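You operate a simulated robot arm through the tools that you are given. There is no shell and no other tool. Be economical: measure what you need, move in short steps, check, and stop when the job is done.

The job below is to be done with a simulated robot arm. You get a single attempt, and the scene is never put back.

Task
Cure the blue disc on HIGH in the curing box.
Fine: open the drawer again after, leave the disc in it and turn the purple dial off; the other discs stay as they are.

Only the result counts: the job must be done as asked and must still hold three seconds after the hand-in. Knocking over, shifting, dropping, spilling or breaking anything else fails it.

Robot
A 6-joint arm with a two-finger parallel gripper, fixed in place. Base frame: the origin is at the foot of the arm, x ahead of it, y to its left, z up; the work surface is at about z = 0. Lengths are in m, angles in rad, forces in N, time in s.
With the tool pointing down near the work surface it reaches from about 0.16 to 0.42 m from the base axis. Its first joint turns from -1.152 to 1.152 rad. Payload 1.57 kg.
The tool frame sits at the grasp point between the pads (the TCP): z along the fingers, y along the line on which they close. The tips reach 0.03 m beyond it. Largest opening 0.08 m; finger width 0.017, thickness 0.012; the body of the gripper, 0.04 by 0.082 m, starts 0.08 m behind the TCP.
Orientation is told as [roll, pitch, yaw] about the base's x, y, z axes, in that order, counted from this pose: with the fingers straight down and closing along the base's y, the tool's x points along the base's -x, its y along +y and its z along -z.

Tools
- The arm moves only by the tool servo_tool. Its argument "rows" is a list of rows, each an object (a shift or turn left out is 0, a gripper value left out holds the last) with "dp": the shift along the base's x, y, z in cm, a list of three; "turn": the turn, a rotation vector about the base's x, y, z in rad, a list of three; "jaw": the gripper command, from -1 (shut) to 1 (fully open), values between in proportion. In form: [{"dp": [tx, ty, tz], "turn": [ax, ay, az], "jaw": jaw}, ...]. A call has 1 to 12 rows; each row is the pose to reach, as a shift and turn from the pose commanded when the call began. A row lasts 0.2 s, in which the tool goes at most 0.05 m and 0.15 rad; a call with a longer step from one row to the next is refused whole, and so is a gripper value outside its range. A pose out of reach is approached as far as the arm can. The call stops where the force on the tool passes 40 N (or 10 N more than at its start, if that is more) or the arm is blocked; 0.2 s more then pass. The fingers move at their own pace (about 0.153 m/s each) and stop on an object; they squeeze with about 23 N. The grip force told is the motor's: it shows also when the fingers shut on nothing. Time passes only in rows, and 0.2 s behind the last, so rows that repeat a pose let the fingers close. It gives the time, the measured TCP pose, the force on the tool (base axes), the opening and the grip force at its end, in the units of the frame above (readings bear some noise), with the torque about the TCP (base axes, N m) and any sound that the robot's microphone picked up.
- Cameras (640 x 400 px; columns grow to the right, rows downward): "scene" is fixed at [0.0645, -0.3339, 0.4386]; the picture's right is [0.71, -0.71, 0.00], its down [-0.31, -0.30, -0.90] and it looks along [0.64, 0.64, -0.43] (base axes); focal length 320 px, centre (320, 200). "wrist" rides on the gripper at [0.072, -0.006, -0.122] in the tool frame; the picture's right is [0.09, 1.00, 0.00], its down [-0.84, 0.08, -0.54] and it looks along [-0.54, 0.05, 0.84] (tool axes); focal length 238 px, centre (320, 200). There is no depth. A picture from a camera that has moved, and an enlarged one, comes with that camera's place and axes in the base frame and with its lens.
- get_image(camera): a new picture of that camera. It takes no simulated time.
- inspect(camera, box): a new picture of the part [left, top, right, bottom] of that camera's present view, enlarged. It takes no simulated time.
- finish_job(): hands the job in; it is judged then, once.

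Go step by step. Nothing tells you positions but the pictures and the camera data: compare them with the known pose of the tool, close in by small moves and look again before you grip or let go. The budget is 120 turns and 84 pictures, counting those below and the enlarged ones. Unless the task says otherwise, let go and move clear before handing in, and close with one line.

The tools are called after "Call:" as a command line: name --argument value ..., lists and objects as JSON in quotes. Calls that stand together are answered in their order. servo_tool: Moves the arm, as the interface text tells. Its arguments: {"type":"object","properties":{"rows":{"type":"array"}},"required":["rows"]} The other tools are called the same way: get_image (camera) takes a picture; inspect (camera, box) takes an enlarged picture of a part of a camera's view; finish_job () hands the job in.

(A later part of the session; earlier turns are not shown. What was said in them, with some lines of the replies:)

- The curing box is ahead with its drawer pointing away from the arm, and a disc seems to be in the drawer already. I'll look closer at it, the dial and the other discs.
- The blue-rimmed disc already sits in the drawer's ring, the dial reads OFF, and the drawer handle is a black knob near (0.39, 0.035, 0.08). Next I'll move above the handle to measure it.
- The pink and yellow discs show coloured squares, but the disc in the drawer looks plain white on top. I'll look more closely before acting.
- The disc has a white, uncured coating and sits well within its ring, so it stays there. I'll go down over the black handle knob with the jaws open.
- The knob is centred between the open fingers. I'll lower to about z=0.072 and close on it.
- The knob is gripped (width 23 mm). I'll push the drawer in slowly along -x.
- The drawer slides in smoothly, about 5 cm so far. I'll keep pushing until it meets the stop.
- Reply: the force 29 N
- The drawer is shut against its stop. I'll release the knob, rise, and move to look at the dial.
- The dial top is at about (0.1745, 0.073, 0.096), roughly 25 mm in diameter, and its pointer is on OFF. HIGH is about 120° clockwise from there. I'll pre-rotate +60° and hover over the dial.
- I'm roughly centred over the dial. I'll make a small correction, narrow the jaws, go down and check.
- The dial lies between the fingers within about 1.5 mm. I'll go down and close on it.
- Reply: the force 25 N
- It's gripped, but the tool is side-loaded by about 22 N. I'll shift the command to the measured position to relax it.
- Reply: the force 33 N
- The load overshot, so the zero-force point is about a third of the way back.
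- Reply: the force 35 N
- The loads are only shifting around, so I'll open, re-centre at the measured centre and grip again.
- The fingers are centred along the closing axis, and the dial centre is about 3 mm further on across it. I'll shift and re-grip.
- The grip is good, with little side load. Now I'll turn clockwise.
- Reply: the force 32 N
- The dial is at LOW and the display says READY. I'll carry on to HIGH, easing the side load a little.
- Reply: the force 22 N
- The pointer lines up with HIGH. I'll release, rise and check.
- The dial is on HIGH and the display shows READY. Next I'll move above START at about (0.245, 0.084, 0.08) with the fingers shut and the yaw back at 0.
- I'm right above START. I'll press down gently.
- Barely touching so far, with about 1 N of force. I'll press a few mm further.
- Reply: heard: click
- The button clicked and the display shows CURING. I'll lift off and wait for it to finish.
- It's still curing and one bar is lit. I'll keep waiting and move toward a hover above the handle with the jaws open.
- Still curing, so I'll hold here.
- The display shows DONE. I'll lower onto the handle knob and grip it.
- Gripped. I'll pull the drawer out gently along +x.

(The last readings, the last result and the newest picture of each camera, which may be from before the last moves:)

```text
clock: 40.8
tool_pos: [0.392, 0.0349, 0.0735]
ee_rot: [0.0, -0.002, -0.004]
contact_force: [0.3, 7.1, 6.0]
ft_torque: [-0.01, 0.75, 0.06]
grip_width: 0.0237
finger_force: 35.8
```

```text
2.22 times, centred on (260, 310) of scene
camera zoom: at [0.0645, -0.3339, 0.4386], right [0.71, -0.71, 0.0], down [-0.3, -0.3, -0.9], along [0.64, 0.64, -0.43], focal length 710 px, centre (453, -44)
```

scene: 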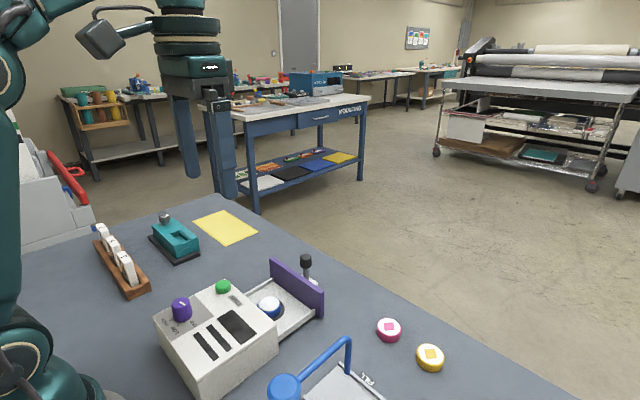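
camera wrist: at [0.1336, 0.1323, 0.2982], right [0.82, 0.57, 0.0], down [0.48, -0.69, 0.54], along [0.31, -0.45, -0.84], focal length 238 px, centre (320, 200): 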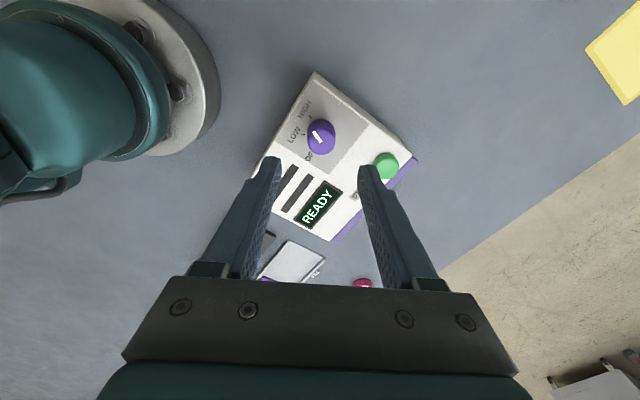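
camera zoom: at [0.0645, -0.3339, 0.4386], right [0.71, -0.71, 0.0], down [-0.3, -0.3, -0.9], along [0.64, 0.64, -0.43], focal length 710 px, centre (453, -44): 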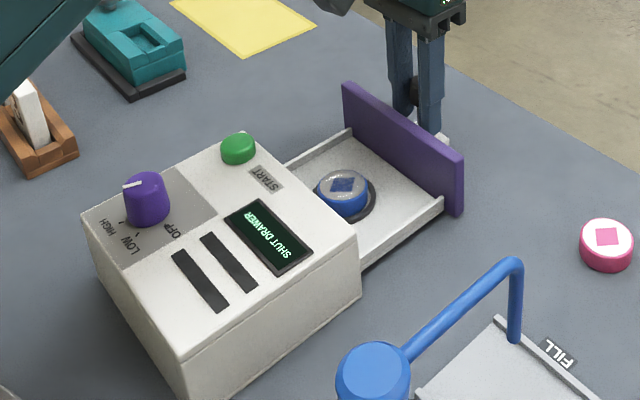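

The drawer is open and the disc now shows a blue square. I'll release the handle, rise and go back to the dial, turned to -60°.

Call:
servo_tool --rows '[{"jaw": 1}, {"jaw": 1}, {"jaw": 1}, {"dp": [0, 0, 3]}, {"dp": [0, 0, 7]}, {"dp": [0, 0, 11]}, {"dp": [-4, 0.7, 11.5], "jaw": 0.3}, {"dp": [-8, 1.5, 11.5]}, {"dp": [-12, 2.3, 11.5]}, {"dp": [-16, 3, 11.5]}, {"dp": [-20, 3.7, 11.5]}, {"dp": [-21.6, 3.8, 11.5]}]'

Call:
servo_tool --rows '[{"turn": [0, 0, -0.15]}, {"turn": [0, 0, -0.3]}, {"turn": [0, 0, -0.45]}, {"turn": [0, 0, -0.6]}, {"turn": [0, 0, -0.75]}, {"turn": [0, 0, -0.9]}, {"turn": [0, 0, -1.04]}, {"dp": [0, 0, -3], "turn": [0, 0, -1.04]}, {"dp": [0, 0, -5.5], "turn": [0, 0, -1.04]}, {"dp": [0, 0, -6.4], "turn": [0, 0, -1.04]}, {"dp": [0, 0, -6.4], "turn": [0, 0, -1.04]}]'

Call:
inspect --camera "wrist" --box '[220, 80, 420, 230]'

Call:
inspect --camera "scene" --box '[140, 220, 380, 400]'

```text
clock: 43.4
tool_pos: [0.1757, 0.0732, 0.1878]
ee_rot: [0.001, -0.005, -0.002]
contact_force: [0.2, 0.3, -0.9]
ft_torque: [-0.01, -0.03, 0.0]
grip_width: 0.0519
finger_force: 0.1
out of reach, approached as far as the arm can: row 6
```

```text
clock: 45.8
tool_pos: [0.1758, 0.0714, 0.126]
ee_rot: [-0.002, -0.002, -1.044]
contact_force: [0.8, 0.3, 0.7]
ft_torque: [0.0, 0.03, -0.01]
grip_width: 0.0521
finger_force: 0.1
```

```text
2.67 times, centred on (320, 155) of wrist
camera zoom: at [0.1333, 0.1297, 0.2478], right [0.81, 0.58, 0.0], down [0.49, -0.68, 0.54], along [0.32, -0.44, -0.84], focal length 636 px, centre (320, 320)
```

zoom: 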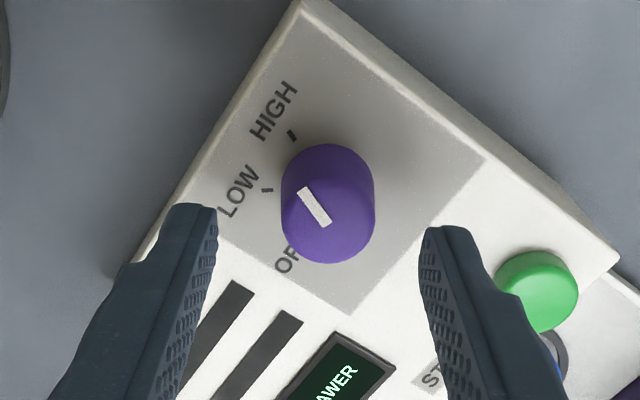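

```text
2.22 times, centred on (260, 310) of scene
camera zoom: at [0.0645, -0.3339, 0.4386], right [0.71, -0.71, 0.0], down [-0.31, -0.3, -0.9], along [0.64, 0.64, -0.43], focal length 710 px, centre (453, -44)
```

zoom: 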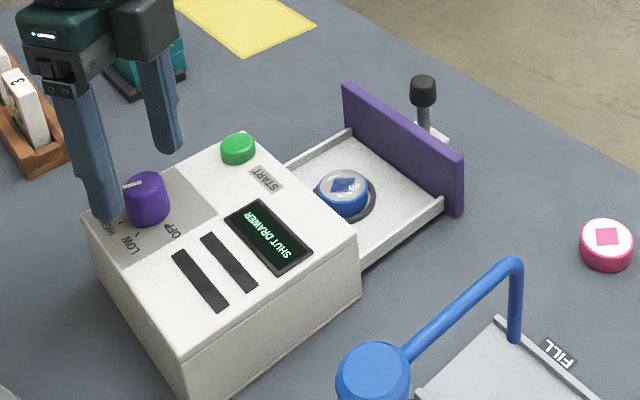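

The dial is about 2 mm off along the closing axis. I'll correct it, go down and grip.

Call:
servo_tool --rows '[{"dp": [0.05, 0.25, 0]}, {"dp": [0.05, 0.25, -1]}, {"dp": [0.05, 0.25, -1.9]}, {"dp": [0.05, 0.25, -1.9], "jaw": -0.3}, {"dp": [0.05, 0.25, -1.9], "jaw": -1}, {"dp": [0.05, 0.25, -1.9], "jaw": -1}, {"dp": [0.05, 0.25, -1.9], "jaw": -1}]'

```text
clock: 47.4
tool_pos: [0.1758, 0.0754, 0.105]
ee_rot: [-0.001, -0.001, -1.041]
contact_force: [-0.1, 0.4, -7.0]
ft_torque: [-0.08, -0.02, 0.04]
grip_width: 0.0264
finger_force: 37.1
```

Gripped cleanly with almost no side load. I'll turn counter-clockwise back toward OFF.

Call:
servo_tool --rows '[{"turn": [0, 0, 0.12]}, {"turn": [0, 0, 0.24]}, {"turn": [0, 0, 0.36]}, {"turn": [0, 0, 0.48]}, {"turn": [0, 0, 0.6]}, {"turn": [0, 0, 0.72]}, {"turn": [0, 0, 0.84]}, {"turn": [0, 0, 0.96]}, {"turn": [0, 0, 1.05]}]'

```text
clock: 49.4
tool_pos: [0.1751, 0.0743, 0.1046]
ee_rot: [-0.006, -0.002, 0.01]
contact_force: [-2.4, -22.9, 32.6]
ft_torque: [-0.81, 0.14, -0.02]
grip_width: 0.0263
finger_force: 37.4
```

Call:
servo_tool --rows '[{"dp": [0, -0.08, 0.08], "turn": [0, 0, 0.05]}, {"dp": [0, -0.1, 0.1], "turn": [0, 0, 0.17]}, {"dp": [0, -0.1, 0.1], "turn": [0, 0, 0.29]}, {"dp": [0, -0.1, 0.1], "turn": [0, 0, 0.41]}, {"dp": [0, -0.1, 0.1], "turn": [0, 0, 0.53]}, {"dp": [0, -0.1, 0.1], "turn": [0, 0, 0.65]}, {"dp": [0, -0.1, 0.1], "turn": [0, 0, 0.77]}, {"dp": [0, -0.1, 0.1], "turn": [0, 0, 0.89]}, {"dp": [0, -0.1, 0.1], "turn": [0, 0, 0.98]}, {"dp": [0, -0.1, 0.1], "turn": [0, 0, 1.05]}]'

Call:
inspect --camera "wrist" --box '[220, 80, 420, 230]'

Call:
inspect --camera "scene" --box '[140, 220, 380, 400]'

```text
clock: 51.6
tool_pos: [0.1764, 0.0738, 0.1069]
ee_rot: [-0.005, 0.002, 1.066]
contact_force: [5.5, -28.2, 20.5]
ft_torque: [-0.97, -0.22, -0.04]
grip_width: 0.0262
finger_force: 37.4
```

```text
2.67 times, centred on (320, 155) of wrist
camera zoom: at [0.1459, 0.0071, 0.2277], right [-0.92, 0.4, -0.01], down [0.34, 0.77, 0.54], along [0.22, 0.49, -0.84], focal length 636 px, centre (320, 320)
```

zoom: 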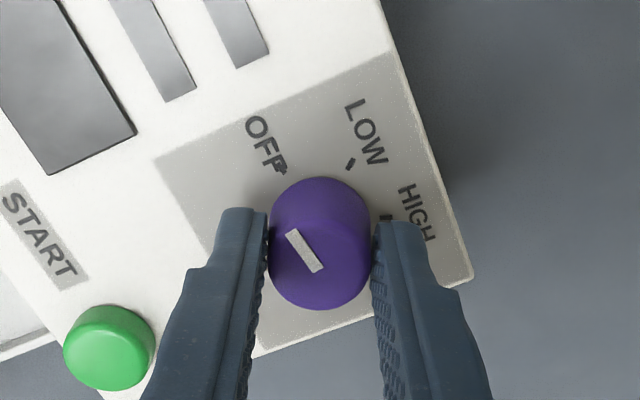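

```text
2.22 times, centred on (260, 310) of scene
camera zoom: at [0.0645, -0.3339, 0.4386], right [0.71, -0.71, 0.0], down [-0.3, -0.3, -0.9], along [0.64, 0.64, -0.43], focal length 710 px, centre (453, -44)
```

zoom: 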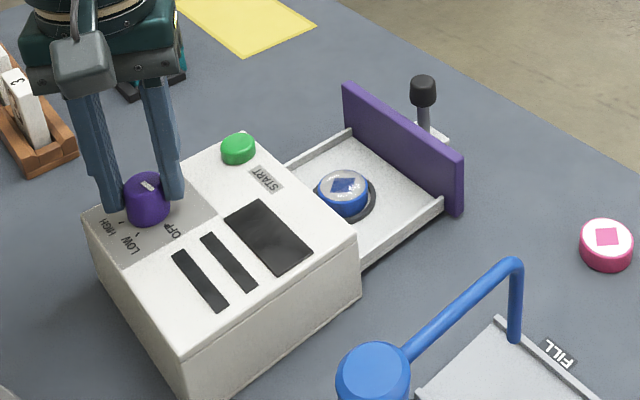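

The display is dark and the pointer is at OFF. I'll release, rise clear and check everything.

Call:
servo_tool --rows '[{"jaw": 0.3}, {"jaw": 0.3}, {"jaw": 0.3}, {"dp": [0, 0, 2]}, {"dp": [0, 0, 5]}, {"dp": [0, 0, 9]}, {"dp": [0, 0, 12]}, {"dp": [0, 0, 12]}]'

Call:
get_image --camera "scene"

Call:
inspect --camera "scene" --box '[140, 260, 340, 400]'

Call:
inspect --camera "scene" --box '[250, 275, 310, 325]'

```text
clock: 53.4
tool_pos: [0.1769, 0.073, 0.2266]
ee_rot: [-0.001, -0.002, 1.058]
contact_force: [0.4, 0.2, -0.8]
ft_torque: [-0.01, -0.01, 0.0]
grip_width: 0.0521
finger_force: 0.1
```

```text
40 pictures are left
```

scene: 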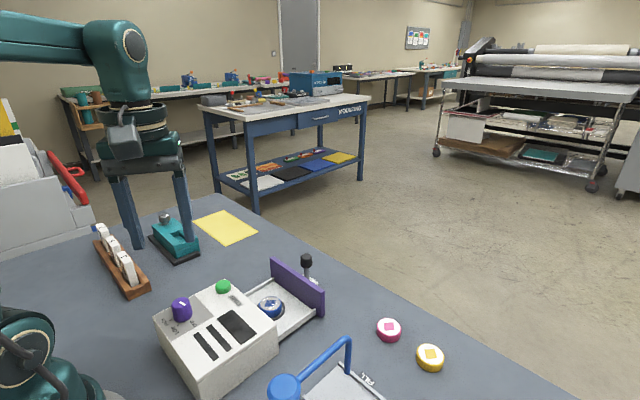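

```text
2.86 times, centred on (240, 330) of scene
camera zoom: at [0.0645, -0.3339, 0.4386], right [0.71, -0.71, 0.0], down [-0.31, -0.3, -0.9], along [0.64, 0.64, -0.43], focal length 913 px, centre (549, -171)
```

zoom: 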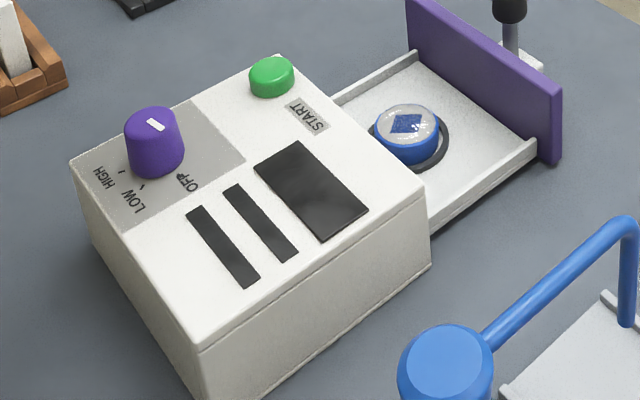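

```text
8.00 times, centred on (280, 300) of scene
camera zoom: at [0.0645, -0.3339, 0.4386], right [0.71, -0.71, 0.0], down [-0.31, -0.3, -0.9], along [0.64, 0.64, -0.43], focal length 2557 px, centre (640, -600)
```

zoom: 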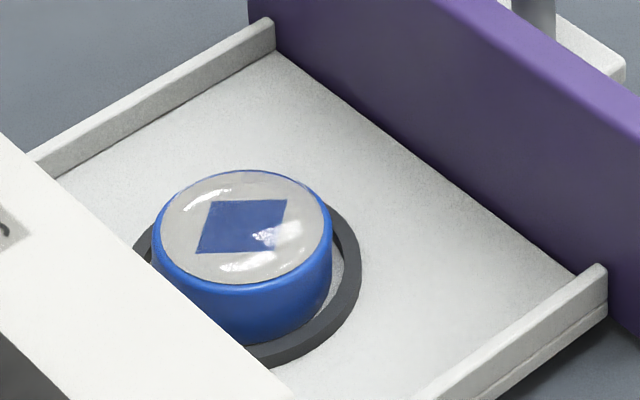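

The disc is cured clear and lies in the open drawer, the dial is at OFF, and the other discs haven't moved. I'm handing in.

Call:
finish_job

```text
The job is handed in.
```

The blue disc was cured on HIGH until the box showed DONE; it's in the reopened drawer, the purple dial is off, and I left the other discs alone.
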